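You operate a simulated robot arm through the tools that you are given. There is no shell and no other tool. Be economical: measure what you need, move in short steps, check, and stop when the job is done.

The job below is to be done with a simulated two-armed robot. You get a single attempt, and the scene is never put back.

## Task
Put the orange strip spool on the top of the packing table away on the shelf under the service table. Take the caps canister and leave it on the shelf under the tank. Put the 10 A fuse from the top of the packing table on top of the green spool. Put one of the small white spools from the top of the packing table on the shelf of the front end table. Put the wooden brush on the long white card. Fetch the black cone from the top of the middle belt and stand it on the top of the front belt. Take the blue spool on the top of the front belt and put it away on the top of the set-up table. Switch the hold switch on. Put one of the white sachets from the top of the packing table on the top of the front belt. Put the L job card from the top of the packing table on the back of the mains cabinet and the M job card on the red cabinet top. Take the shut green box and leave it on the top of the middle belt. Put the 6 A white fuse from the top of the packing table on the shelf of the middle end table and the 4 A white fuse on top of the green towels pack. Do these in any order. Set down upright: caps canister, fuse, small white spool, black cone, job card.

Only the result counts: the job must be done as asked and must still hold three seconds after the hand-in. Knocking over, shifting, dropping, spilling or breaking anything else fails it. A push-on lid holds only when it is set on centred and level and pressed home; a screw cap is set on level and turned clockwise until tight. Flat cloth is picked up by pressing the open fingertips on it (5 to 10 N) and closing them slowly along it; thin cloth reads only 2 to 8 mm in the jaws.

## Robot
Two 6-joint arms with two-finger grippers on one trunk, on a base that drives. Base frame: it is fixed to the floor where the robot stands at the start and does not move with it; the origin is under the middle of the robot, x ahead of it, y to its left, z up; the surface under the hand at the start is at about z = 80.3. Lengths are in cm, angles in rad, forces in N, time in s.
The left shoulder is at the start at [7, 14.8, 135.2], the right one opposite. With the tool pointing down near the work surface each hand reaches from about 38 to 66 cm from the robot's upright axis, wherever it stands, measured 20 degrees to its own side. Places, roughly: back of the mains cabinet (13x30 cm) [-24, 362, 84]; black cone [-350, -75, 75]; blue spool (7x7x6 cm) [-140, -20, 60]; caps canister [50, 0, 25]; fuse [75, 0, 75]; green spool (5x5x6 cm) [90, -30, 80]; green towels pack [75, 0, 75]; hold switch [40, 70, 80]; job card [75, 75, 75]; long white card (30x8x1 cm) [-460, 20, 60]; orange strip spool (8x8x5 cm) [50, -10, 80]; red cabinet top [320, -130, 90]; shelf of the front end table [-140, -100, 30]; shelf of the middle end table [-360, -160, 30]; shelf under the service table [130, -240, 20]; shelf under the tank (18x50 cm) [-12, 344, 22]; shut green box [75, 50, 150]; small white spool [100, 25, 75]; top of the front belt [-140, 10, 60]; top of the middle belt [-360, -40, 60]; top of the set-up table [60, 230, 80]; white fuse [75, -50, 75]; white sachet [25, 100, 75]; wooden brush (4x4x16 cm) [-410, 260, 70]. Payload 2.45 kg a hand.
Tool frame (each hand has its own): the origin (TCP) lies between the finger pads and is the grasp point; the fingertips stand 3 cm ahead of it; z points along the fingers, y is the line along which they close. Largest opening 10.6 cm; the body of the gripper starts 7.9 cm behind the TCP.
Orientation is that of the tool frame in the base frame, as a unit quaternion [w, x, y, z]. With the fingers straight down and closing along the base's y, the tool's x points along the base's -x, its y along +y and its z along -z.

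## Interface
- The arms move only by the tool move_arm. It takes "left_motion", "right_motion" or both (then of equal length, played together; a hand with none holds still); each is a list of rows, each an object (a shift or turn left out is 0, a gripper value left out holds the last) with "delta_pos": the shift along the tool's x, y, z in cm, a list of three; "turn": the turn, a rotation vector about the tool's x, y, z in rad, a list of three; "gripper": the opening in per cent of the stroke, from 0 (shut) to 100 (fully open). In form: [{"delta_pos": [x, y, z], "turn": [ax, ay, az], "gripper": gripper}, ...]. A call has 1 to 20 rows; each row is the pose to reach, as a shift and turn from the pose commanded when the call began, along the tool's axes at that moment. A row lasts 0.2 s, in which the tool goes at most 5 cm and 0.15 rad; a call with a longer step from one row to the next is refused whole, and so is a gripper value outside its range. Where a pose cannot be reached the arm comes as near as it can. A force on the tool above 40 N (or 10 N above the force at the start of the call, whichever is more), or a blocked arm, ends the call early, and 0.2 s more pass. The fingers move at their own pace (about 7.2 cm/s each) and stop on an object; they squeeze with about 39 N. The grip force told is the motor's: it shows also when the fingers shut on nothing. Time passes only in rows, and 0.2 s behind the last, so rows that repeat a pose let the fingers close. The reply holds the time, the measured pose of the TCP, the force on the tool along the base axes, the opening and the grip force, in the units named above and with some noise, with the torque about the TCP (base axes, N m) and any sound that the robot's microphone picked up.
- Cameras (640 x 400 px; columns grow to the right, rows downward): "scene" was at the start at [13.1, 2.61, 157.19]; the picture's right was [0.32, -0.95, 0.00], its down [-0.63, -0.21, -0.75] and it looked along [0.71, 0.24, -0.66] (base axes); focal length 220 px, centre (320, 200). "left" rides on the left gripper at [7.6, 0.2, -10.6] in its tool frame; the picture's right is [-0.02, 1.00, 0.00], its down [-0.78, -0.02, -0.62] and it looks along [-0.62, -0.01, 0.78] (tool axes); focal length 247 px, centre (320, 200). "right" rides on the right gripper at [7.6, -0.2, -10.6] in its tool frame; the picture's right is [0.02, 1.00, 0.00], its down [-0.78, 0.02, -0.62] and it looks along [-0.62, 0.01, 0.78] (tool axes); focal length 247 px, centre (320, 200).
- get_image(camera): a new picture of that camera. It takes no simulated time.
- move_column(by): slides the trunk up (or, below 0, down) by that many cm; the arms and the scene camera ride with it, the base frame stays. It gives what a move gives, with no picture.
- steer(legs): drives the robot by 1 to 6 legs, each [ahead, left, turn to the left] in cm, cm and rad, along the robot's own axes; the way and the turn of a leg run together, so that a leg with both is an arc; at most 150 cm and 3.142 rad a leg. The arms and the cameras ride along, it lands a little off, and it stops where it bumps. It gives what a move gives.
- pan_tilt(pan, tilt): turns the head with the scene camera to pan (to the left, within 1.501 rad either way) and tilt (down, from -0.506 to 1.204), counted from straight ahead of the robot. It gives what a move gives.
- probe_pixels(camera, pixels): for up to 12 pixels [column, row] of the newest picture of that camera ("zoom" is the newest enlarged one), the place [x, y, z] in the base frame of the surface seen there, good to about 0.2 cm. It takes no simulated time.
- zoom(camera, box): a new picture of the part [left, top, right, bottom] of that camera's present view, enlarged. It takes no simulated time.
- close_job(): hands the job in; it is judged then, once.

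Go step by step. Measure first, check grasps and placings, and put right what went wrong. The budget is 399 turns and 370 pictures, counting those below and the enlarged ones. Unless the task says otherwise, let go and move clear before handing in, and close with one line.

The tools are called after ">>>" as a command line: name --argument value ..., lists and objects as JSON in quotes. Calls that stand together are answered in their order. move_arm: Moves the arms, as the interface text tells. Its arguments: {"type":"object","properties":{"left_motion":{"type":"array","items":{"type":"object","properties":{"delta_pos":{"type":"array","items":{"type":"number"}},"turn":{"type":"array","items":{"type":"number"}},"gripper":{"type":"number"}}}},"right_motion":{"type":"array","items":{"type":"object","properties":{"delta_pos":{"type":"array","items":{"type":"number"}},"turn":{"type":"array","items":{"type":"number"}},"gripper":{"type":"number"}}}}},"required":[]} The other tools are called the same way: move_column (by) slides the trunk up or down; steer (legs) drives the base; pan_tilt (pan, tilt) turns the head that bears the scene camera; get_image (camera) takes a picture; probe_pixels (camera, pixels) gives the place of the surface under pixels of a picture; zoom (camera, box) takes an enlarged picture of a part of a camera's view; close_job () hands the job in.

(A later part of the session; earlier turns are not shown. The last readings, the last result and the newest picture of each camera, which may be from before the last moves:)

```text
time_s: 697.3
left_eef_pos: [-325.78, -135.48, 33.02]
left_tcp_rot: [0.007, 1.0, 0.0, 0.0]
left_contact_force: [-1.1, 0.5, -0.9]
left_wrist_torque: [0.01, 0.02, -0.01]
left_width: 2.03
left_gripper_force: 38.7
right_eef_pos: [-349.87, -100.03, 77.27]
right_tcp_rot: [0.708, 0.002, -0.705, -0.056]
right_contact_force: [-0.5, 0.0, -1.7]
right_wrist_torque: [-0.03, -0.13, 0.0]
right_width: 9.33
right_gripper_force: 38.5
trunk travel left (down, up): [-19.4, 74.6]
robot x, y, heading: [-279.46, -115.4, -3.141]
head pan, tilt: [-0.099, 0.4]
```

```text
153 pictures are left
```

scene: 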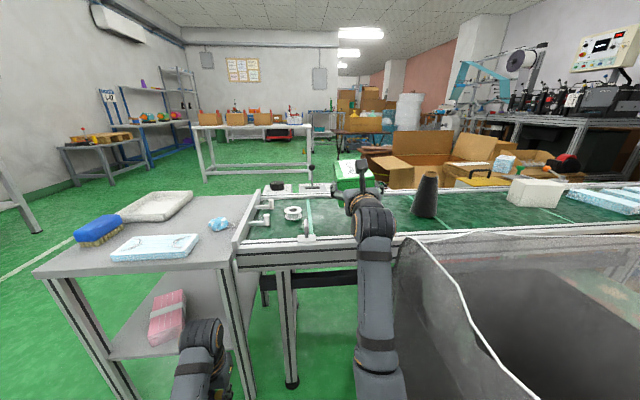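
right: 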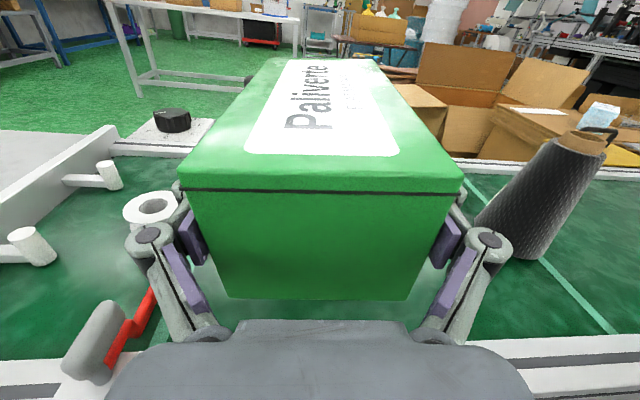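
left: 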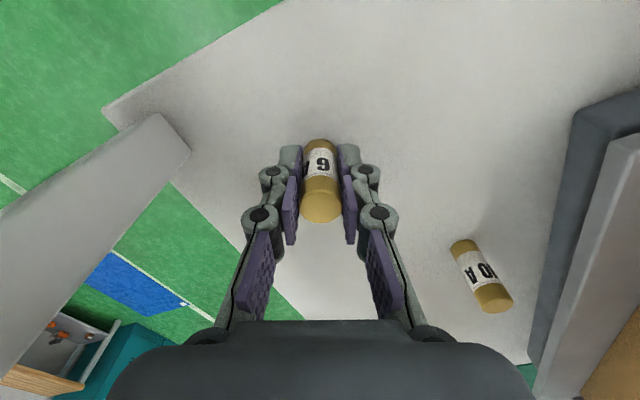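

A white tape roll lies on the belt left of the box (150,207). I probe it, the lever and the cone.

>>> probe_pixels --camera "right" --pixels '[[150, 195], [128, 208], [180, 205], [150, 222], [140, 310], [105, 340], [155, 295], [500, 245], [570, 145], [530, 255]]'

>>> zoom --camera "scene" --box '[230, 160, 470, 280]'

```text
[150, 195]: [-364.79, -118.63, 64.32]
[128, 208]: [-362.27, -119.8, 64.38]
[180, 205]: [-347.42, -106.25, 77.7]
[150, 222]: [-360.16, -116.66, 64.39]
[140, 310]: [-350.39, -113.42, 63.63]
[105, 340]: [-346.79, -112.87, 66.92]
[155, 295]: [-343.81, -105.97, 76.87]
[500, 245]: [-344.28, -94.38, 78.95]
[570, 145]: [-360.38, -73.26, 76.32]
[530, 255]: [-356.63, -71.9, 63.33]
```

```text
2.67 times, centred on (350, 220) of scene
```

zoom: 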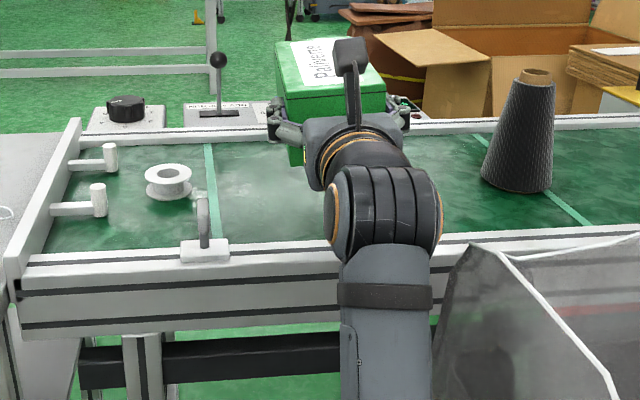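

Tape roll and lever are clear of the box's path (box y -105…-95). I advance 4 cm so the box end clears the rail, and lower 9.5 cm.

>>> steer --legs '[[4.2, 0, 0]]'

>>> move_column --by -9.3

>>> get_image --camera "scene"

>>> get_image --camera "right"

```text
time_s: 698.2
left_eef_pos: [-330.06, -135.5, 32.88]
left_tcp_rot: [0.006, 1.0, 0.001, 0.001]
left_contact_force: [0.6, 0.1, -1.4]
left_wrist_torque: [0.01, 0.02, -0.02]
left_width: 2.01
left_gripper_force: 38.8
right_eef_pos: [-353.86, -99.98, 77.3]
right_tcp_rot: [0.707, 0.002, -0.704, -0.057]
right_contact_force: [-0.2, 0.6, -1.7]
right_wrist_torque: [-0.03, -0.11, -0.03]
right_width: 9.33
right_gripper_force: 39.1
trunk travel left (down, up): [-19.4, 74.6]
robot x, y, heading: [-283.86, -115.31, -3.137]
head pan, tilt: [-0.099, 0.4]
```

```text
time_s: 699.5
left_eef_pos: [-330.0, -135.5, 23.86]
left_tcp_rot: [0.006, 1.0, 0.001, 0.0]
left_contact_force: [-0.8, 0.2, -0.6]
left_wrist_torque: [0.01, 0.01, -0.01]
left_width: 2.02
left_gripper_force: 39.2
right_eef_pos: [-353.86, -99.95, 68.23]
right_tcp_rot: [0.708, 0.003, -0.704, -0.057]
right_contact_force: [1.9, 0.6, 3.1]
right_wrist_torque: [-0.07, -0.73, 0.11]
right_width: 9.32
right_gripper_force: 39.2
trunk travel left (down, up): [-10.1, 83.9]
robot x, y, heading: [-284.2, -115.76, -3.133]
head pan, tilt: [-0.099, 0.4]
```

```text
151 pictures are left
```

scene: 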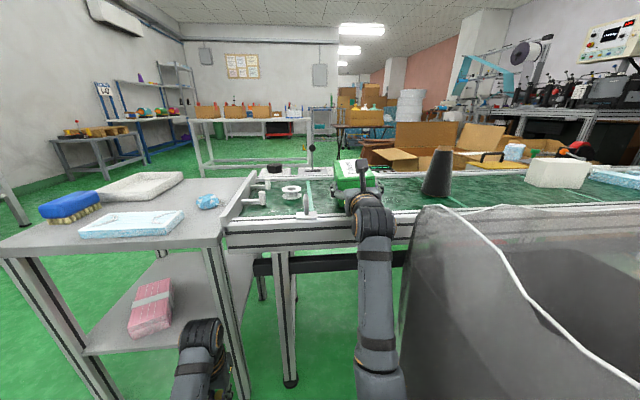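

```text
150 pictures are left
```

right: 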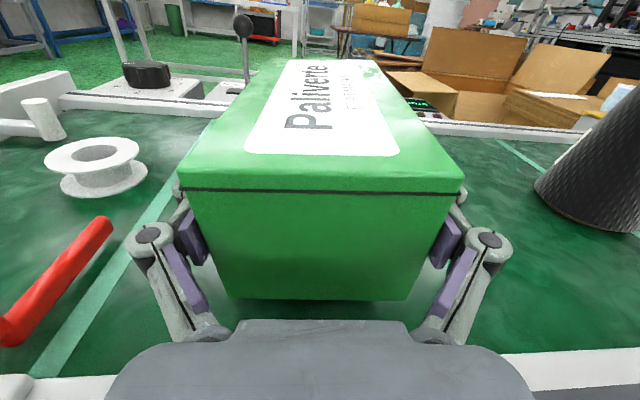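

Light contact already at z 68.2. I probe the box's corners to see how it sits.

>>> probe_pixels --camera "right" --pixels '[[200, 185], [440, 185], [275, 65], [365, 65], [235, 295], [405, 295], [320, 180], [320, 68]]'

>>> zoom --camera "scene" --box '[300, 140, 460, 260]'

```text
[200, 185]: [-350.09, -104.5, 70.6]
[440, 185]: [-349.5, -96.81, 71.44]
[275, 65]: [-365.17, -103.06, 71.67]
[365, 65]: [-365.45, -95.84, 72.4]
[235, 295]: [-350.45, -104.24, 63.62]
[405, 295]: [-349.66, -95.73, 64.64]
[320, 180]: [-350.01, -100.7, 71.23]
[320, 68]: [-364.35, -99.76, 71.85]
```

```text
3.33 times, centred on (380, 200) of scene
```

zoom: 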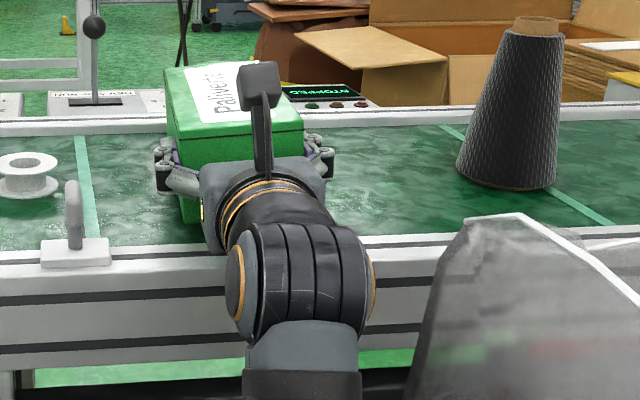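

The box is still 1.6–2.6 cm above the belt: the torque shows my wrist touching the frame 15 cm behind. I raise 2 cm, pitch the fingers 0.16 rad down so the wrist clears, and lower again.

>>> move_column --by 2.5

>>> move_arm --right_motion '[{"turn": [0, -0.08, 0]}, {"turn": [0, -0.16, 0]}]'

>>> get_image --camera "right"

>>> probe_pixels --camera "right" --pixels '[[200, 185], [440, 185], [275, 65], [365, 65], [235, 295], [405, 295]]'

```text
time_s: 700.2
left_eef_pos: [-330.11, -135.57, 26.19]
left_tcp_rot: [0.006, 1.0, 0.001, 0.001]
left_contact_force: [-0.2, -0.7, -0.6]
left_wrist_torque: [0.01, -0.02, -0.02]
left_width: 2.02
left_gripper_force: 38.8
right_eef_pos: [-353.94, -100.02, 70.47]
right_tcp_rot: [0.707, 0.003, -0.705, -0.058]
right_contact_force: [-0.6, -0.7, -1.9]
right_wrist_torque: [0.01, -0.11, 0.01]
right_width: 9.32
right_gripper_force: 39.0
trunk travel left (down, up): [-12.6, 81.4]
robot x, y, heading: [-284.05, -115.08, -3.137]
head pan, tilt: [-0.099, 0.4]
```

```text
time_s: 700.8
left_eef_pos: [-330.1, -135.49, 26.09]
left_tcp_rot: [0.006, 1.0, 0.001, 0.0]
left_contact_force: [-0.2, 0.0, -0.7]
left_wrist_torque: [0.03, 0.04, 0.01]
left_width: 2.0
left_gripper_force: 38.9
right_eef_pos: [-353.31, -100.31, 70.46]
right_tcp_rot: [-0.649, -0.001, 0.759, 0.058]
right_contact_force: [0.6, -0.8, -2.7]
right_wrist_torque: [-0.02, -0.12, -0.01]
right_width: 9.34
right_gripper_force: 38.7
right hand out of reach, approached as far as the arm can: row 2
trunk travel left (down, up): [-12.6, 81.4]
robot x, y, heading: [-283.96, -115.78, -3.131]
head pan, tilt: [-0.099, 0.4]
```

```text
148 pictures are left
```

right: 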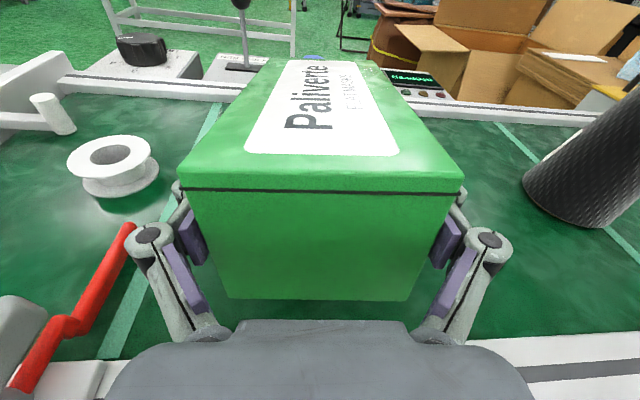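

```text
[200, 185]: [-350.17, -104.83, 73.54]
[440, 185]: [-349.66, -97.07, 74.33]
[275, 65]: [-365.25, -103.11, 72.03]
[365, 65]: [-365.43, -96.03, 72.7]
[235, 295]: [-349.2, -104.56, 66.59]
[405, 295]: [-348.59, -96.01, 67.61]
```

Box now nose-down 0.1 rad; its far edge is ~2.7 cm above the belt. I lower 2.5 and check the force.

>>> move_column --by -2.5

>>> move_column --by -0.4

```text
time_s: 701.5
left_eef_pos: [-330.09, -135.58, 23.84]
left_tcp_rot: [0.006, 1.0, 0.001, -0.001]
left_contact_force: [0.1, 0.2, -1.3]
left_wrist_torque: [-0.01, -0.01, 0.01]
left_width: 1.99
left_gripper_force: 39.3
right_eef_pos: [-353.14, -100.07, 68.23]
right_tcp_rot: [-0.652, -0.001, 0.756, 0.058]
right_contact_force: [3.1, -0.5, 9.3]
right_wrist_torque: [-0.34, 1.29, 0.05]
right_width: 9.3
right_gripper_force: 38.9
trunk travel left (down, up): [-10.1, 83.9]
robot x, y, heading: [-283.8, -115.42, -3.13]
head pan, tilt: [-0.099, 0.4]
```

```text
time_s: 702.1
left_eef_pos: [-330.03, -135.46, 23.41]
left_tcp_rot: [0.006, 1.0, 0.001, -0.001]
left_contact_force: [-1.4, -0.3, -0.9]
left_wrist_torque: [0.01, 0.0, 0.03]
left_width: 2.0
left_gripper_force: 38.5
right_eef_pos: [-353.27, -100.17, 67.68]
right_tcp_rot: [-0.65, -0.001, 0.758, 0.059]
right_contact_force: [5.0, 1.1, 6.7]
right_wrist_torque: [-0.21, 1.02, -0.09]
right_width: 9.33
right_gripper_force: 39.2
trunk travel left (down, up): [-9.7, 84.3]
robot x, y, heading: [-283.95, -115.47, -3.134]
head pan, tilt: [-0.099, 0.4]
```

The far edge rests on the belt (torque +1.3) and the box is starting to pivot level in the grip. I keep lowering in small steps.

>>> move_column --by -0.5

>>> move_column --by -0.5

>>> get_image --camera "right"

>>> probe_pixels --camera "right" --pixels '[[200, 185], [440, 185], [275, 65], [365, 65], [235, 290], [405, 290]]'

```text
time_s: 702.6
left_eef_pos: [-330.0, -135.46, 22.91]
left_tcp_rot: [0.006, 1.0, 0.001, -0.001]
left_contact_force: [-0.5, -0.6, -0.5]
left_wrist_torque: [0.02, 0.02, 0.02]
left_width: 2.0
left_gripper_force: 39.3
right_eef_pos: [-353.14, -100.29, 67.23]
right_tcp_rot: [-0.65, 0.0, 0.757, 0.06]
right_contact_force: [2.6, 1.8, 8.8]
right_wrist_torque: [-0.23, 1.19, -0.15]
right_width: 9.34
right_gripper_force: 39.0
trunk travel left (down, up): [-9.2, 84.8]
robot x, y, heading: [-284.27, -115.52, -3.137]
head pan, tilt: [-0.099, 0.4]
```

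```text
time_s: 703.1
left_eef_pos: [-330.17, -135.55, 22.52]
left_tcp_rot: [0.006, 1.0, 0.001, -0.001]
left_contact_force: [-0.8, 0.3, -0.7]
left_wrist_torque: [0.0, -0.01, 0.01]
left_width: 2.0
left_gripper_force: 39.2
right_eef_pos: [-353.13, -100.06, 66.95]
right_tcp_rot: [-0.652, 0.0, 0.756, 0.059]
right_contact_force: [-1.4, 2.7, 17.9]
right_wrist_torque: [-0.72, 0.32, -0.24]
right_width: 9.32
right_gripper_force: 38.7
trunk travel left (down, up): [-8.7, 85.3]
robot x, y, heading: [-283.49, -115.05, -3.132]
head pan, tilt: [-0.099, 0.4]
```

```text
147 pictures are left
```

right: 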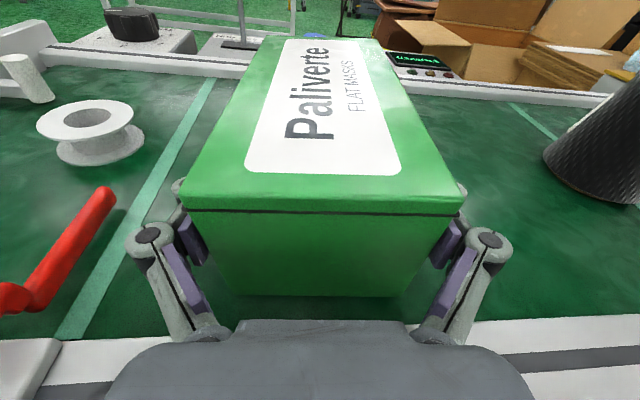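

```text
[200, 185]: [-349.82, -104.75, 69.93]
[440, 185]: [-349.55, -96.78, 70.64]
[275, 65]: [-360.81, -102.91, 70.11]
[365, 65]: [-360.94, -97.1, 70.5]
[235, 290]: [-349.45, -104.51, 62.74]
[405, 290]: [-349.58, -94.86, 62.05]
```

The box has settled level on the belt (bottom z ≈62). I open and back straight out.

>>> move_arm --right_motion '[{"gripper": 100}, {"gripper": 100}, {"gripper": 100}]'

>>> get_image --camera "right"

```text
time_s: 703.9
left_eef_pos: [-329.96, -135.59, 22.31]
left_tcp_rot: [0.006, 1.0, 0.001, -0.002]
left_contact_force: [0.5, -1.1, -1.2]
left_wrist_torque: [0.0, -0.02, -0.02]
left_width: 1.99
left_gripper_force: 39.4
right_eef_pos: [-353.22, -100.21, 66.61]
right_tcp_rot: [-0.65, -0.001, 0.758, 0.059]
right_contact_force: [5.6, 1.1, 9.5]
right_wrist_torque: [-0.13, -1.09, 0.27]
right_width: 10.6
right_gripper_force: 0.1
trunk travel left (down, up): [-8.7, 85.3]
robot x, y, heading: [-283.76, -115.16, -3.129]
head pan, tilt: [-0.099, 0.4]
```

```text
146 pictures are left
```

right: 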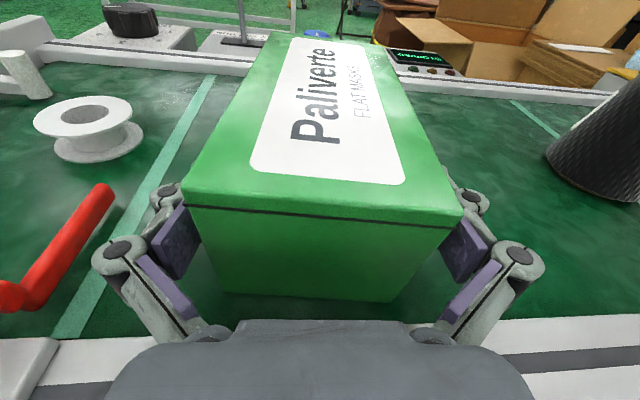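

I relieve the wrist by raising 1 cm and back out along the hand's axis.

>>> move_column --by 1

>>> steer --legs '[[-25, 2.2, 0]]'

>>> get_image --camera "right"

>>> get_image --camera "scene"

```text
time_s: 704.5
left_eef_pos: [-330.1, -135.57, 23.25]
left_tcp_rot: [0.006, 1.0, 0.001, 0.0]
left_contact_force: [-0.1, -0.8, -1.0]
left_wrist_torque: [0.03, 0.01, 0.02]
left_width: 2.02
left_gripper_force: 39.4
right_eef_pos: [-353.33, -100.31, 67.41]
right_tcp_rot: [-0.649, -0.001, 0.759, 0.059]
right_contact_force: [-0.2, 0.1, -0.2]
right_wrist_torque: [0.03, 0.0, 0.02]
right_width: 10.61
right_gripper_force: 0.0
trunk travel left (down, up): [-9.7, 84.3]
robot x, y, heading: [-284.23, -115.52, -3.129]
head pan, tilt: [-0.099, 0.4]
```

```text
time_s: 706.4
left_eef_pos: [-305.0, -137.33, 23.25]
left_tcp_rot: [0.007, 1.0, -0.001, 0.0]
left_contact_force: [0.4, -0.2, -0.6]
left_wrist_torque: [-0.01, 0.03, 0.0]
left_width: 1.98
left_gripper_force: 39.2
right_eef_pos: [-328.16, -102.11, 67.52]
right_tcp_rot: [-0.648, 0.0, 0.759, 0.06]
right_contact_force: [1.0, 0.2, 0.7]
right_wrist_torque: [0.0, -0.01, 0.0]
right_width: 10.6
right_gripper_force: 0.1
trunk travel left (down, up): [-9.7, 84.3]
robot x, y, heading: [-258.57, -117.24, -3.143]
head pan, tilt: [-0.099, 0.4]
```

```text
145 pictures are left
```

right: 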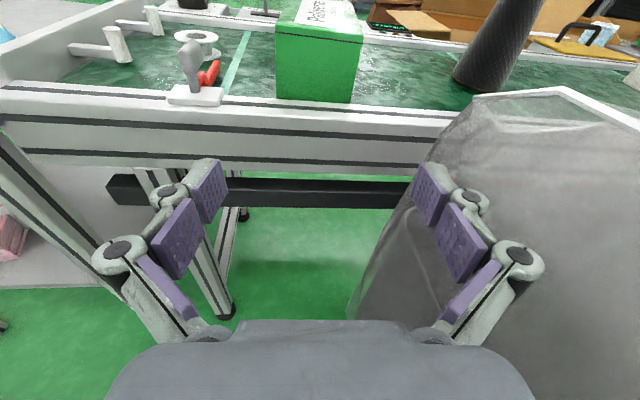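

```text
144 pictures are left
```

scene: 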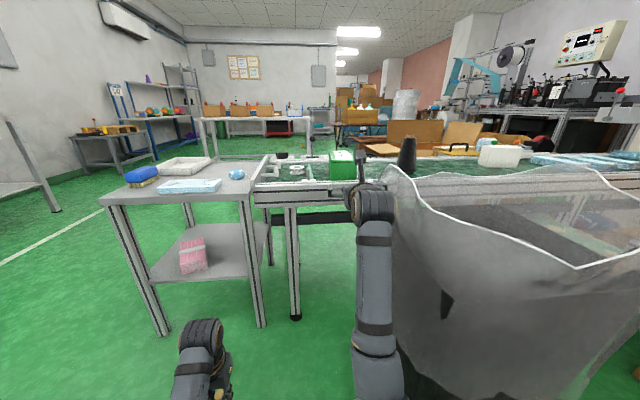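

The green box rests on the middle belt. Now the 6 A fuse to the middle end table's shelf: I raise to TCP 33.4, close the right gripper, and approach.

>>> move_column --by 10.2

>>> move_arm --right_motion '[{"gripper": 20}, {"gripper": 20}, {"gripper": 20}, {"gripper": 20}]'

>>> steer --legs '[[28, 8.5, 0]]'

>>> pan_tilt --pan 0.3 --tilt 0.5

>>> get_image --camera "scene"

>>> get_image --camera "left"

```text
time_s: 707.7
left_eef_pos: [-305.17, -137.46, 33.45]
left_tcp_rot: [0.006, 1.0, -0.002, 0.0]
left_contact_force: [0.2, 0.5, -0.1]
left_wrist_torque: [0.0, -0.01, -0.01]
left_width: 2.01
left_gripper_force: 38.4
right_eef_pos: [-328.24, -102.03, 77.71]
right_tcp_rot: [-0.649, 0.001, 0.758, 0.061]
right_contact_force: [0.0, 0.3, -0.3]
right_wrist_torque: [0.04, 0.01, 0.05]
right_width: 10.63
right_gripper_force: 0.1
trunk travel left (down, up): [-19.9, 74.1]
robot x, y, heading: [-258.94, -117.33, -3.14]
head pan, tilt: [-0.099, 0.4]
```

```text
time_s: 708.7
left_eef_pos: [-305.04, -137.46, 33.53]
left_tcp_rot: [0.006, 1.0, -0.002, 0.0]
left_contact_force: [0.5, -0.3, -0.1]
left_wrist_torque: [-0.01, -0.02, 0.02]
left_width: 2.02
left_gripper_force: 38.5
right_eef_pos: [-328.09, -102.0, 77.74]
right_tcp_rot: [-0.649, 0.001, 0.758, 0.061]
right_contact_force: [-0.2, -0.8, 0.0]
right_wrist_torque: [-0.03, 0.04, 0.03]
right_width: 2.14
right_gripper_force: 0.1
trunk travel left (down, up): [-19.9, 74.1]
robot x, y, heading: [-258.92, -117.6, -3.143]
head pan, tilt: [-0.099, 0.4]
```

```text
time_s: 710.7
left_eef_pos: [-333.07, -146.01, 33.55]
left_tcp_rot: [0.006, 1.0, -0.002, 0.0]
left_contact_force: [-0.2, 0.1, 0.0]
left_wrist_torque: [-0.02, -0.01, 0.0]
left_width: 2.01
left_gripper_force: 39.1
right_eef_pos: [-356.25, -110.47, 77.61]
right_tcp_rot: [-0.649, 0.001, 0.759, 0.061]
right_contact_force: [0.3, -0.9, 0.0]
right_wrist_torque: [0.0, 0.0, 0.02]
right_width: 2.12
right_gripper_force: 0.1
trunk travel left (down, up): [-19.9, 74.1]
robot x, y, heading: [-287.28, -126.0, -3.142]
head pan, tilt: [-0.099, 0.4]
```

```text
time_s: 711.6
left_eef_pos: [-333.16, -146.05, 33.58]
left_tcp_rot: [0.006, 1.0, -0.001, -0.001]
left_contact_force: [0.6, 0.1, -1.3]
left_wrist_torque: [0.02, -0.01, 0.04]
left_width: 2.03
left_gripper_force: 39.4
right_eef_pos: [-356.22, -110.57, 77.71]
right_tcp_rot: [-0.649, 0.0, 0.758, 0.06]
right_contact_force: [0.4, -0.1, 0.7]
right_wrist_torque: [0.04, 0.0, 0.0]
right_width: 2.07
right_gripper_force: 0.0
trunk travel left (down, up): [-19.9, 74.1]
robot x, y, heading: [-286.68, -126.06, -3.138]
head pan, tilt: [0.3, 0.499]
```

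```text
143 pictures are left
```

scene: 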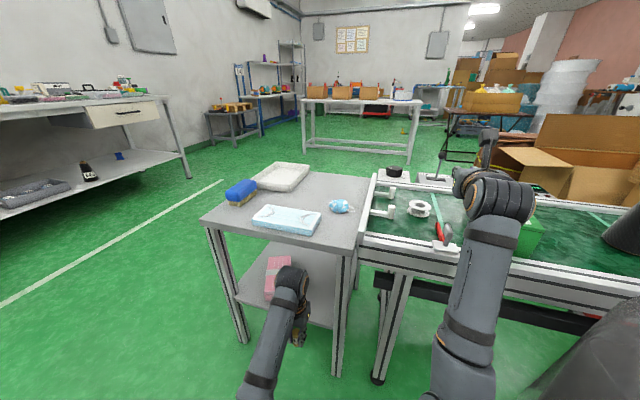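

```text
142 pictures are left
```

left: 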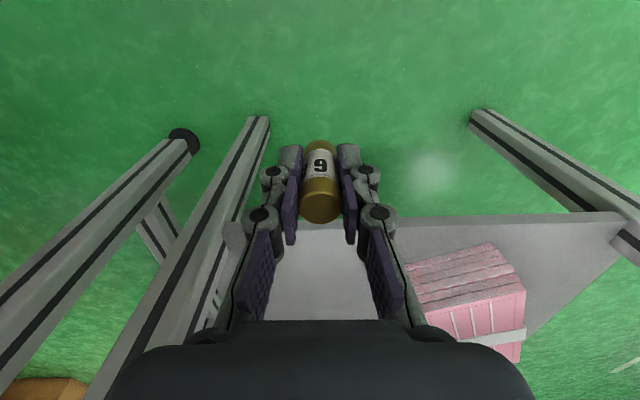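

>>> probe_pixels --camera "left" --pixels '[[320, 235], [430, 225], [410, 270], [425, 305], [245, 160], [490, 245], [340, 290]]'

>>> probe_pixels --camera "scene" --pixels '[[292, 268], [300, 275], [285, 272], [285, 252], [285, 250], [285, 253], [310, 248], [345, 300], [270, 285]]'

```text
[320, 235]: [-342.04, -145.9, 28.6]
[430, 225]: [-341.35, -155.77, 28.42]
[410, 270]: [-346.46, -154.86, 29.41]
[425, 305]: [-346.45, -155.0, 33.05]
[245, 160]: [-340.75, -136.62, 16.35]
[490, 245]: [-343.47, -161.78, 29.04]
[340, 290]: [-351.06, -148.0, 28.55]
```

```text
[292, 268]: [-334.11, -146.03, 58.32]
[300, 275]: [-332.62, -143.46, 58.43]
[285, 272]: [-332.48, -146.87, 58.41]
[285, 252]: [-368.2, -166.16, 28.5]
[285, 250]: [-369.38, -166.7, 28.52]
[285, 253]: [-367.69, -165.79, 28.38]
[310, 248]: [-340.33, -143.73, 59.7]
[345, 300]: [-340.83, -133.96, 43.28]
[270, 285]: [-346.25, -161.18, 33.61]
```

Wrist top 58.4 vs underside ≈59.7; I lower 0.3 and drive in 12.5 cm.

>>> move_column --by -0.35

>>> steer --legs '[[12.6, 0, 0]]'

>>> get_image --camera "left"

>>> get_image --camera "scene"

```text
time_s: 712.1
left_eef_pos: [-333.12, -145.98, 33.21]
left_tcp_rot: [0.006, 1.0, -0.001, 0.0]
left_contact_force: [-0.1, 0.4, -0.8]
left_wrist_torque: [-0.03, 0.0, -0.02]
left_width: 2.04
left_gripper_force: 38.9
right_eef_pos: [-356.27, -110.52, 77.32]
right_tcp_rot: [-0.649, 0.001, 0.758, 0.061]
right_contact_force: [-1.1, -0.4, 0.7]
right_wrist_torque: [0.04, 0.02, -0.01]
right_width: 2.12
right_gripper_force: 0.1
trunk travel left (down, up): [-19.5, 74.4]
robot x, y, heading: [-287.25, -126.09, -3.143]
head pan, tilt: [0.3, 0.499]
```

```text
time_s: 713.4
left_eef_pos: [-345.81, -145.97, 33.14]
left_tcp_rot: [0.006, 1.0, -0.003, 0.0]
left_contact_force: [0.1, -0.2, 0.0]
left_wrist_torque: [-0.02, 0.04, -0.01]
left_width: 2.03
left_gripper_force: 39.6
right_eef_pos: [-368.89, -110.47, 77.29]
right_tcp_rot: [-0.649, 0.001, 0.758, 0.061]
right_contact_force: [0.4, -0.5, -0.5]
right_wrist_torque: [0.0, 0.01, 0.03]
right_width: 2.11
right_gripper_force: 0.0
trunk travel left (down, up): [-19.5, 74.4]
robot x, y, heading: [-299.59, -126.18, -3.141]
head pan, tilt: [0.3, 0.499]
```

```text
141 pictures are left
```

left: 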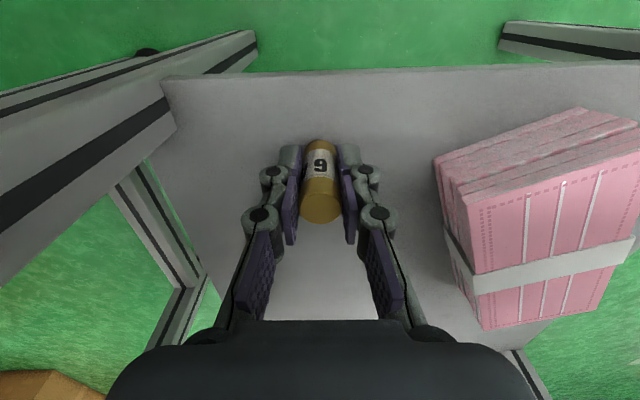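

```text
140 pictures are left
```

scene: 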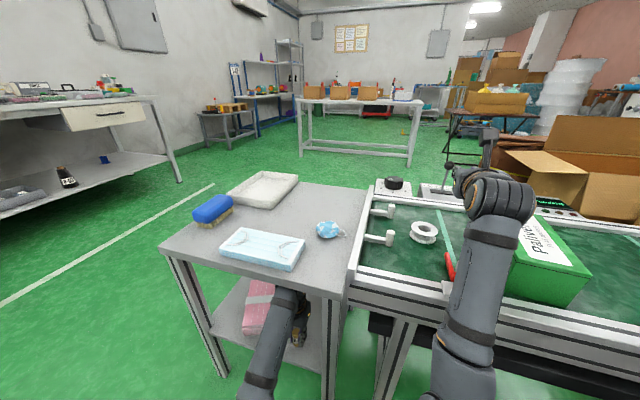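

Over the shelf. I lower to contact and release.

>>> move_arm --left_motion '[{"delta_pos": [0, 0, 0.2]}, {"delta_pos": [0, 0, 0.35]}, {"delta_pos": [0, 0, 0.5]}]'

>>> move_arm --left_motion '[{"gripper": 28}, {"gripper": 40}, {"gripper": 40}]'

>>> get_image --camera "left"

```text
time_s: 714.2
left_eef_pos: [-345.95, -146.01, 32.72]
left_tcp_rot: [0.006, 1.0, -0.002, -0.001]
left_contact_force: [1.1, 0.6, 5.8]
left_wrist_torque: [0.03, -0.02, -0.01]
left_width: 2.02
left_gripper_force: 38.3
right_eef_pos: [-368.77, -110.38, 77.45]
right_tcp_rot: [-0.65, 0.002, 0.758, 0.061]
right_contact_force: [-0.3, -0.6, 0.5]
right_wrist_torque: [-0.01, -0.01, 0.02]
right_width: 2.12
right_gripper_force: 0.1
trunk travel left (down, up): [-19.5, 74.4]
robot x, y, heading: [-299.77, -126.25, -3.143]
head pan, tilt: [0.3, 0.499]
```

```text
time_s: 715.0
left_eef_pos: [-345.8, -145.97, 32.73]
left_tcp_rot: [0.006, 1.0, -0.002, -0.001]
left_contact_force: [0.4, -0.9, 0.8]
left_wrist_torque: [-0.01, 0.01, 0.0]
left_width: 4.23
left_gripper_force: 0.0
right_eef_pos: [-368.84, -110.46, 77.38]
right_tcp_rot: [-0.649, 0.001, 0.758, 0.061]
right_contact_force: [-0.2, -0.6, 0.2]
right_wrist_torque: [-0.02, -0.02, 0.0]
right_width: 2.16
right_gripper_force: 0.0
trunk travel left (down, up): [-19.5, 74.4]
robot x, y, heading: [-299.7, -126.01, -3.141]
head pan, tilt: [0.3, 0.499]
```

```text
139 pictures are left
```

left: 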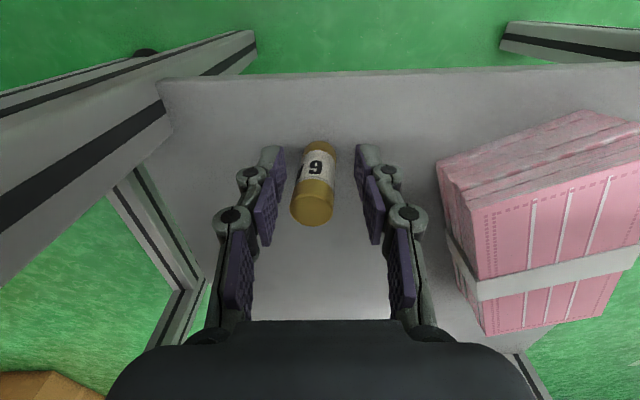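

The fuse top looks shifted a little; I let time pass and look again.

>>> move_arm --left_motion '[{"gripper": 40}, {"gripper": 40}, {"gripper": 40}]'

>>> get_image --camera "left"

>>> probe_pixels --camera "left" --pixels '[[312, 210], [318, 150], [300, 205], [326, 205]]'

```text
time_s: 715.8
left_eef_pos: [-345.76, -145.92, 32.74]
left_tcp_rot: [0.006, 1.0, -0.003, 0.0]
left_contact_force: [0.0, 0.1, -0.3]
left_wrist_torque: [-0.01, 0.03, -0.03]
left_width: 4.24
left_gripper_force: 0.0
right_eef_pos: [-368.89, -110.41, 77.39]
right_tcp_rot: [-0.649, 0.002, 0.758, 0.061]
right_contact_force: [0.2, 0.3, 0.2]
right_wrist_torque: [0.01, -0.01, 0.03]
right_width: 2.12
right_gripper_force: 0.1
trunk travel left (down, up): [-19.5, 74.4]
robot x, y, heading: [-299.84, -126.19, -3.139]
head pan, tilt: [0.3, 0.499]
```

```text
138 pictures are left
```

left: 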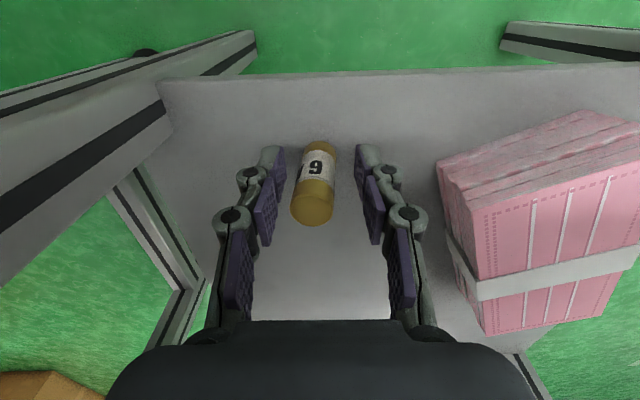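

```text
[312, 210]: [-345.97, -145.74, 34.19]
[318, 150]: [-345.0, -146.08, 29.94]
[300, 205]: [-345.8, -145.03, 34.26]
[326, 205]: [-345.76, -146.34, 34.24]
```

The 6 A stands upright on the shelf. I back out, then go around to survey the west side of the middle line for the cone, card and brush.

>>> steer --legs '[[-40, 0, 0]]'

>>> move_column --by 40

>>> move_column --by 34

>>> pan_tilt --pan 0.0 --tilt 0.35

>>> get_image --camera "scene"

```text
time_s: 718.3
left_eef_pos: [-305.82, -145.88, 32.66]
left_tcp_rot: [0.006, 1.0, -0.003, 0.0]
left_contact_force: [0.1, 0.0, 0.6]
left_wrist_torque: [0.02, -0.01, -0.02]
left_width: 4.23
left_gripper_force: 0.0
right_eef_pos: [-328.75, -110.38, 77.33]
right_tcp_rot: [-0.649, 0.002, 0.758, 0.062]
right_contact_force: [-1.0, -0.7, 0.6]
right_wrist_torque: [0.0, 0.0, -0.02]
right_width: 2.11
right_gripper_force: 0.1
trunk travel left (down, up): [-19.5, 74.4]
robot x, y, heading: [-259.59, -126.08, 3.142]
head pan, tilt: [0.3, 0.499]
```

```text
time_s: 722.1
left_eef_pos: [-305.86, -145.95, 72.64]
left_tcp_rot: [0.006, 1.0, -0.003, 0.0]
left_contact_force: [-0.4, 0.2, -1.1]
left_wrist_torque: [0.01, -0.01, -0.02]
left_width: 4.23
left_gripper_force: 0.1
right_eef_pos: [-328.82, -110.4, 117.44]
right_tcp_rot: [-0.649, 0.001, 0.758, 0.06]
right_contact_force: [0.7, -1.1, 0.3]
right_wrist_torque: [-0.01, 0.01, -0.01]
right_width: 2.12
right_gripper_force: 0.0
trunk travel left (down, up): [-59.6, 34.4]
robot x, y, heading: [-259.48, -126.24, 3.136]
head pan, tilt: [0.3, 0.499]
```

```text
time_s: 725.5
left_eef_pos: [-305.88, -145.87, 106.6]
left_tcp_rot: [0.005, 1.0, -0.004, -0.001]
left_contact_force: [0.5, 0.5, 0.6]
left_wrist_torque: [0.0, -0.01, 0.0]
left_width: 4.23
left_gripper_force: 0.0
right_eef_pos: [-328.81, -110.43, 151.39]
right_tcp_rot: [-0.649, 0.002, 0.758, 0.061]
right_contact_force: [0.2, -0.8, -0.7]
right_wrist_torque: [0.0, 0.03, 0.0]
right_width: 2.14
right_gripper_force: 0.0
trunk travel left (down, up): [-93.6, 0.4]
robot x, y, heading: [-259.74, -126.06, 3.14]
head pan, tilt: [0.3, 0.499]
```

```text
time_s: 726.2
left_eef_pos: [-305.84, -145.8, 106.53]
left_tcp_rot: [0.005, 1.0, -0.003, 0.0]
left_contact_force: [-0.1, 0.6, 0.0]
left_wrist_torque: [0.03, 0.0, -0.02]
left_width: 4.21
left_gripper_force: 0.1
right_eef_pos: [-328.79, -110.34, 151.43]
right_tcp_rot: [-0.649, 0.001, 0.759, 0.061]
right_contact_force: [0.2, 0.0, -0.3]
right_wrist_torque: [0.02, 0.04, -0.02]
right_width: 2.09
right_gripper_force: 0.1
trunk travel left (down, up): [-93.6, 0.4]
robot x, y, heading: [-259.65, -126.14, 3.14]
head pan, tilt: [0.0, 0.351]
```

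```text
137 pictures are left
```

scene: 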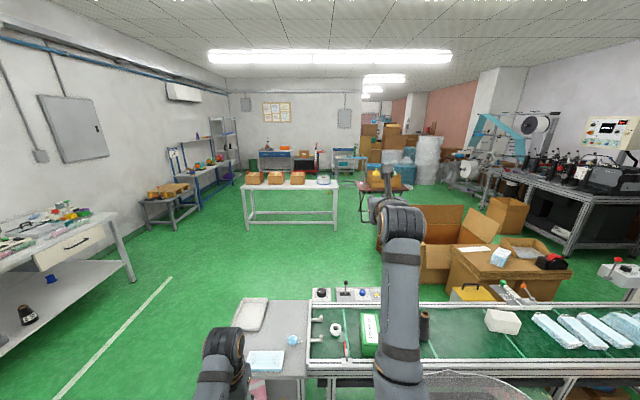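

>>> zoom --camera "scene" --box '[340, 120, 640, 310]'

>>> probe_pixels --camera "scene" --pixels '[[383, 186], [365, 230], [430, 275], [440, 235], [460, 285], [475, 205], [510, 220], [500, 260], [550, 262], [345, 290], [400, 195], [590, 180]]'

```text
2.11 times, centred on (490, 215) of scene
```

zoom: 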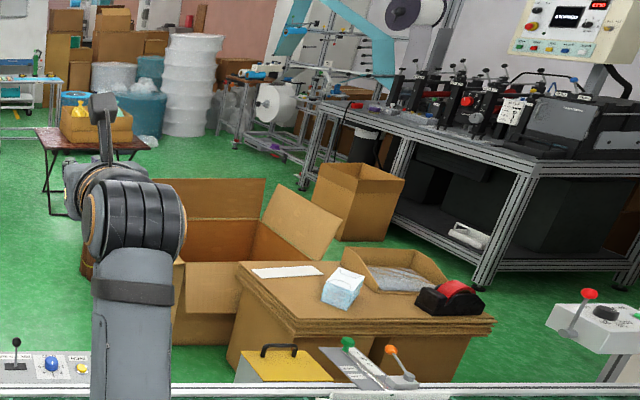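

```text
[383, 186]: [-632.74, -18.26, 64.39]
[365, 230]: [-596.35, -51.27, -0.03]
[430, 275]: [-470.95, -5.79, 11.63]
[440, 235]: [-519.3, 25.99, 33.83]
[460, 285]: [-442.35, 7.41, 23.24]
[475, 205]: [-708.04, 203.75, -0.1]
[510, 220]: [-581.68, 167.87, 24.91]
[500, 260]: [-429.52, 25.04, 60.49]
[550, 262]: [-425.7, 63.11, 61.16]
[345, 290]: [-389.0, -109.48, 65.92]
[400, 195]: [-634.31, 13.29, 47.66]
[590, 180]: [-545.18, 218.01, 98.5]
```

I probe the south benches and the card to plan the way round.

>>> probe_pixels --camera "scene" --pixels '[[134, 281], [113, 216], [175, 240], [475, 249], [485, 246], [465, 250], [248, 230], [336, 230], [270, 390]]'

>>> zoom --camera "scene" --box '[440, 220, 580, 300]'

```text
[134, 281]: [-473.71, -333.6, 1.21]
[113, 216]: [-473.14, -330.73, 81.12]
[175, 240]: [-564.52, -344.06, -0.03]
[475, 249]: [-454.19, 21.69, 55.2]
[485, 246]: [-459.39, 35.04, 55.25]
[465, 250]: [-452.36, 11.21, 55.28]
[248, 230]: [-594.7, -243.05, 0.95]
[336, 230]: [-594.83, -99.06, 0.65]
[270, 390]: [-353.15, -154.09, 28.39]
```

```text
4.57 times, centred on (510, 260) of scene
```

zoom: 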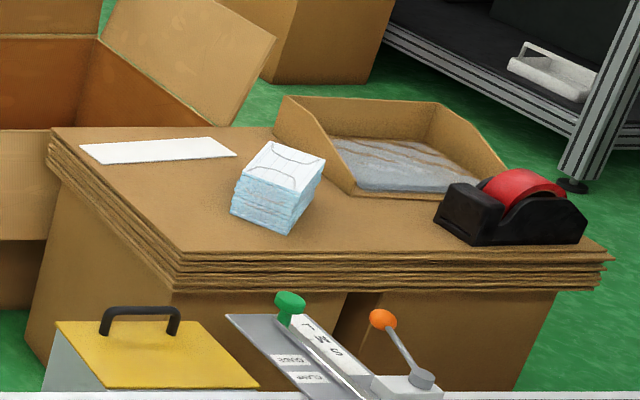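

The card lies at z 55, from about (-452,8) to (-460,37), on the carton stack. I drive round the south end to the west side and face north.

>>> steer --legs '[[0, 95, 0], [120, 0, 0], [65, 0, 0], [0, 0, -1.571]]'

>>> pan_tilt --pan 0.1 --tilt 0.35

>>> get_image --camera "scene"

```text
time_s: 743.9
left_eef_pos: [-462.66, -172.4, 106.71]
left_tcp_rot: [-0.003, -0.699, 0.715, 0.004]
left_contact_force: [0.2, -0.6, -0.3]
left_wrist_torque: [0.0, 0.0, 0.01]
left_width: 4.21
left_gripper_force: 0.1
right_eef_pos: [-426.68, -150.16, 151.46]
right_tcp_rot: [-0.412, 0.542, 0.531, 0.506]
right_contact_force: [0.2, 0.3, 0.0]
right_wrist_torque: [-0.03, 0.01, -0.02]
right_width: 2.08
right_gripper_force: 0.0
trunk travel left (down, up): [-93.6, 0.4]
robot x, y, heading: [-443.8, -218.93, 1.553]
head pan, tilt: [0.0, 0.351]
```

```text
time_s: 744.5
left_eef_pos: [-462.61, -172.38, 106.53]
left_tcp_rot: [-0.004, -0.699, 0.715, 0.005]
left_contact_force: [-0.4, 0.7, 0.2]
left_wrist_torque: [-0.01, 0.02, 0.04]
left_width: 4.26
left_gripper_force: 0.1
right_eef_pos: [-426.78, -149.94, 151.37]
right_tcp_rot: [-0.41, 0.542, 0.531, 0.506]
right_contact_force: [0.6, 0.3, 0.2]
right_wrist_torque: [0.0, 0.0, 0.05]
right_width: 2.11
right_gripper_force: 0.0
trunk travel left (down, up): [-93.6, 0.4]
robot x, y, heading: [-443.45, -218.67, 1.548]
head pan, tilt: [0.099, 0.351]
```

```text
134 pictures are left
```

scene: 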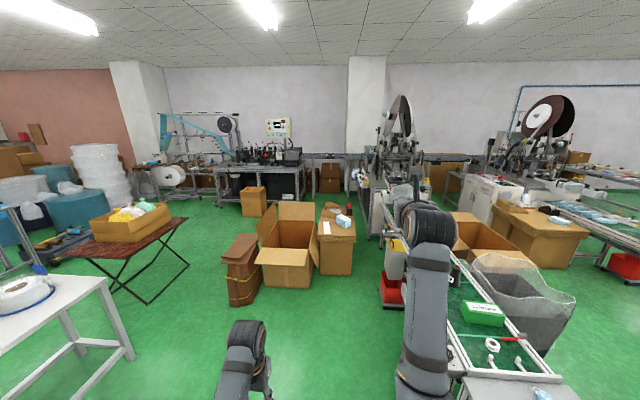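

>>> zoom --camera "scene" --box '[220, 120, 420, 240]'

>>> probe_pixels --camera "zoom" --pixels '[[340, 120], [420, 130], [350, 200], [250, 280], [140, 260], [400, 350], [460, 260], [300, 180], [480, 170], [330, 130]]'

```text
3.20 times, centred on (320, 180) of scene
```

zoom: 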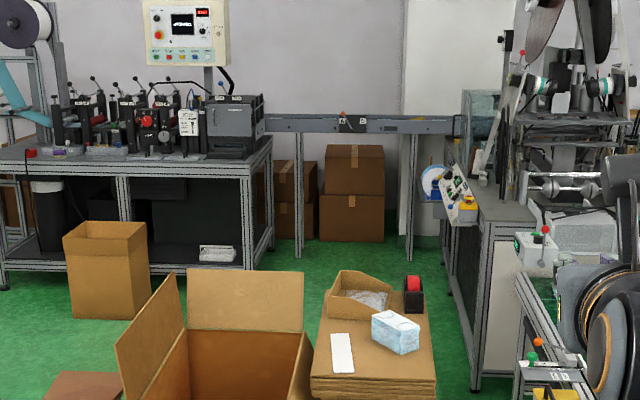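

```text
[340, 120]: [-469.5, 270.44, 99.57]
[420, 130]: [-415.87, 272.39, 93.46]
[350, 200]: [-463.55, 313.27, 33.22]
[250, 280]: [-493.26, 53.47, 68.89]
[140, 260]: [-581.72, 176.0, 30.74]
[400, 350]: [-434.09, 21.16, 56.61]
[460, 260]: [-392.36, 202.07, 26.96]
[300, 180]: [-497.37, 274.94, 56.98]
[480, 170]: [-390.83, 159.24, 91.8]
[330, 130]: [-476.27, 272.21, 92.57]
```

>>> zoom --camera "scene" --box '[335, 150, 385, 200]'

>>> probe_pixels --camera "zoom" --pixels '[[260, 150], [240, 200], [220, 215], [300, 230], [340, 170], [420, 120], [280, 330], [200, 300]]'

```text
8.00 times, centred on (360, 175) of scene
```

zoom: 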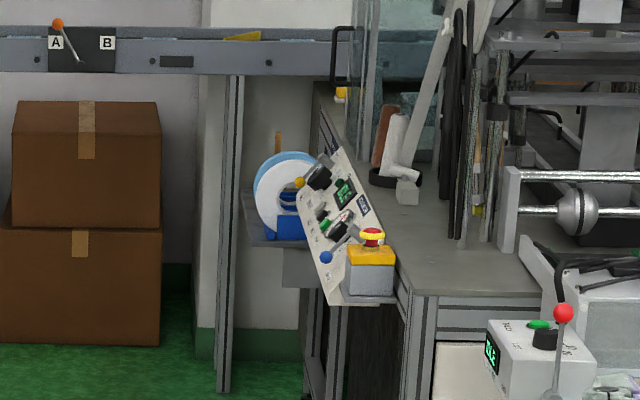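

```text
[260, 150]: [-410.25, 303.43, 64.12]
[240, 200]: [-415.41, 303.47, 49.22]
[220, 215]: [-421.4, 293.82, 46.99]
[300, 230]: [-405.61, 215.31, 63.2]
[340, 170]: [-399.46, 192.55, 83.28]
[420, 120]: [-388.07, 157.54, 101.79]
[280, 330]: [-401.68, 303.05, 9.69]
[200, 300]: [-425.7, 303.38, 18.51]
```

The brush seems to stand on a small bracket by a blue-white wheel at about (-408,260). I probe obstacles for the route north.

>>> probe_pixels --camera "scene" --pixels '[[240, 300], [224, 262], [260, 205], [258, 245], [187, 265], [253, 200], [242, 217], [266, 217], [300, 285], [320, 270], [357, 270], [230, 310]]'

```text
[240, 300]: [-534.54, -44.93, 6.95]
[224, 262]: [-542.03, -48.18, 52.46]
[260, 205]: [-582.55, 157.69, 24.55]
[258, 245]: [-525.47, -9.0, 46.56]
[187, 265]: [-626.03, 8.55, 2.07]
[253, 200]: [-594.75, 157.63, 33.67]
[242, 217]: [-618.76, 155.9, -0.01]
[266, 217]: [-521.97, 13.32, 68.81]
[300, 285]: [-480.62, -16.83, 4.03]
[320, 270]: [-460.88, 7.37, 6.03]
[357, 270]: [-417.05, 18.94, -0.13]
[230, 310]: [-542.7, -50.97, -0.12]
```

The passage at x≈-585 between the brown bag and the folding table is 80 cm wide. I take it north, then turn east past the cartons.

>>> steer --legs '[[0, 142, 0.02], [140, 0, 0], [150, 0, 0], [36, 0, 0]]'

>>> pan_tilt --pan -0.5 --tilt 0.4

>>> get_image --camera "scene"

```text
time_s: 751.7
left_eef_pos: [-603.79, -171.72, 106.68]
left_tcp_rot: [-0.004, -0.706, 0.708, 0.004]
left_contact_force: [0.4, -0.1, -0.2]
left_wrist_torque: [0.01, -0.01, 0.0]
left_width: 4.25
left_gripper_force: 0.0
right_eef_pos: [-568.41, -148.73, 151.43]
right_tcp_rot: [-0.416, 0.536, 0.537, 0.501]
right_contact_force: [-0.6, -0.5, 0.2]
right_wrist_torque: [0.01, -0.04, -0.03]
right_width: 2.12
right_gripper_force: 0.0
trunk travel left (down, up): [-93.6, 0.4]
robot x, y, heading: [-583.85, -217.72, 1.573]
head pan, tilt: [0.099, 0.351]
stopped in leg 1: the robot was blocked; the commanded pose is now the measured one
```

```text
time_s: 752.7
left_eef_pos: [-603.6, -171.78, 106.57]
left_tcp_rot: [-0.004, -0.706, 0.708, 0.004]
left_contact_force: [0.1, 0.0, 0.1]
left_wrist_torque: [0.0, 0.03, 0.01]
left_width: 4.19
left_gripper_force: 0.2
right_eef_pos: [-568.24, -148.59, 151.33]
right_tcp_rot: [-0.416, 0.537, 0.536, 0.501]
right_contact_force: [-0.5, -0.4, 0.5]
right_wrist_torque: [-0.01, -0.03, 0.0]
right_width: 2.13
right_gripper_force: 0.1
trunk travel left (down, up): [-93.6, 0.4]
robot x, y, heading: [-583.92, -217.81, 1.572]
head pan, tilt: [-0.499, 0.4]
```

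```text
131 pictures are left
```

scene: 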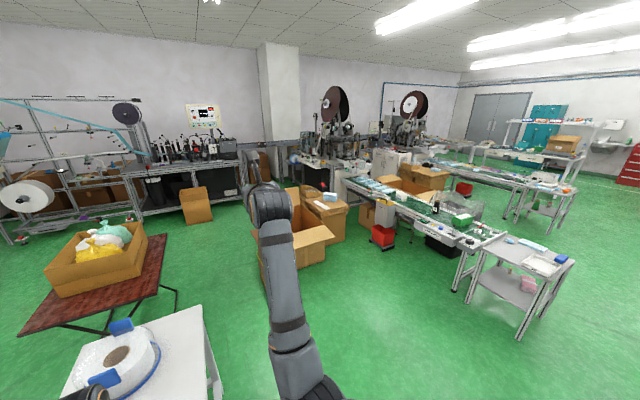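

The base touched the white table's stretcher; I shift back east 18 cm, go north past the table, and then continue.

>>> steer --legs '[[0, -20, 0], [115, 0, 0]]'

>>> pan_tilt --pan -0.1 --tilt 0.6

>>> get_image --camera "scene"

```text
time_s: 759.7
left_eef_pos: [-584.32, -57.61, 106.64]
left_tcp_rot: [0.004, 0.708, -0.706, -0.004]
left_contact_force: [0.2, -0.1, -0.4]
left_wrist_torque: [0.01, 0.0, 0.03]
left_width: 4.23
left_gripper_force: 0.1
right_eef_pos: [-548.95, -34.46, 151.43]
right_tcp_rot: [-0.418, 0.536, 0.536, 0.502]
right_contact_force: [-0.3, -1.2, 0.1]
right_wrist_torque: [-0.02, -0.02, 0.01]
right_width: 2.12
right_gripper_force: 0.0
trunk travel left (down, up): [-93.6, 0.4]
robot x, y, heading: [-564.07, -103.74, 1.577]
head pan, tilt: [-0.499, 0.4]
```

```text
time_s: 760.6
left_eef_pos: [-584.27, -57.47, 106.63]
left_tcp_rot: [-0.004, -0.707, 0.707, 0.004]
left_contact_force: [-0.7, -0.2, -0.1]
left_wrist_torque: [0.02, -0.05, -0.02]
left_width: 4.23
left_gripper_force: 0.0
right_eef_pos: [-549.02, -34.33, 151.43]
right_tcp_rot: [-0.417, 0.535, 0.537, 0.501]
right_contact_force: [0.7, -0.5, -0.2]
right_wrist_torque: [0.01, -0.03, 0.04]
right_width: 2.12
right_gripper_force: 0.1
trunk travel left (down, up): [-93.6, 0.4]
robot x, y, heading: [-564.22, -103.53, 1.58]
head pan, tilt: [-0.099, 0.6]
```

```text
130 pictures are left
```

scene: 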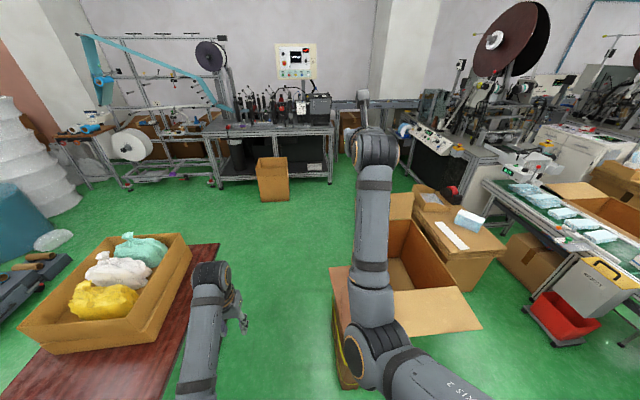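

>>> probe_pixels --camera "scene" --pixels '[[218, 245], [192, 330], [333, 270], [340, 375], [258, 195], [288, 200], [392, 200], [410, 190], [460, 235], [300, 250], [333, 183], [418, 185]]'

```text
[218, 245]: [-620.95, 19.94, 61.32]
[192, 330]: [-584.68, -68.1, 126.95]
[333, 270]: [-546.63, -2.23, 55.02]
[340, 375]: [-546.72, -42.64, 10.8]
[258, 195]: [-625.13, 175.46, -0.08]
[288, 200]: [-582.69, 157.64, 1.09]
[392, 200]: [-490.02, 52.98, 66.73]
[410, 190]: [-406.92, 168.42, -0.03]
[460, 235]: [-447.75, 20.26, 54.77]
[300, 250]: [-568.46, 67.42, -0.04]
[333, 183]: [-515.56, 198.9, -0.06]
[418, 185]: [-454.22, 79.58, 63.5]
```

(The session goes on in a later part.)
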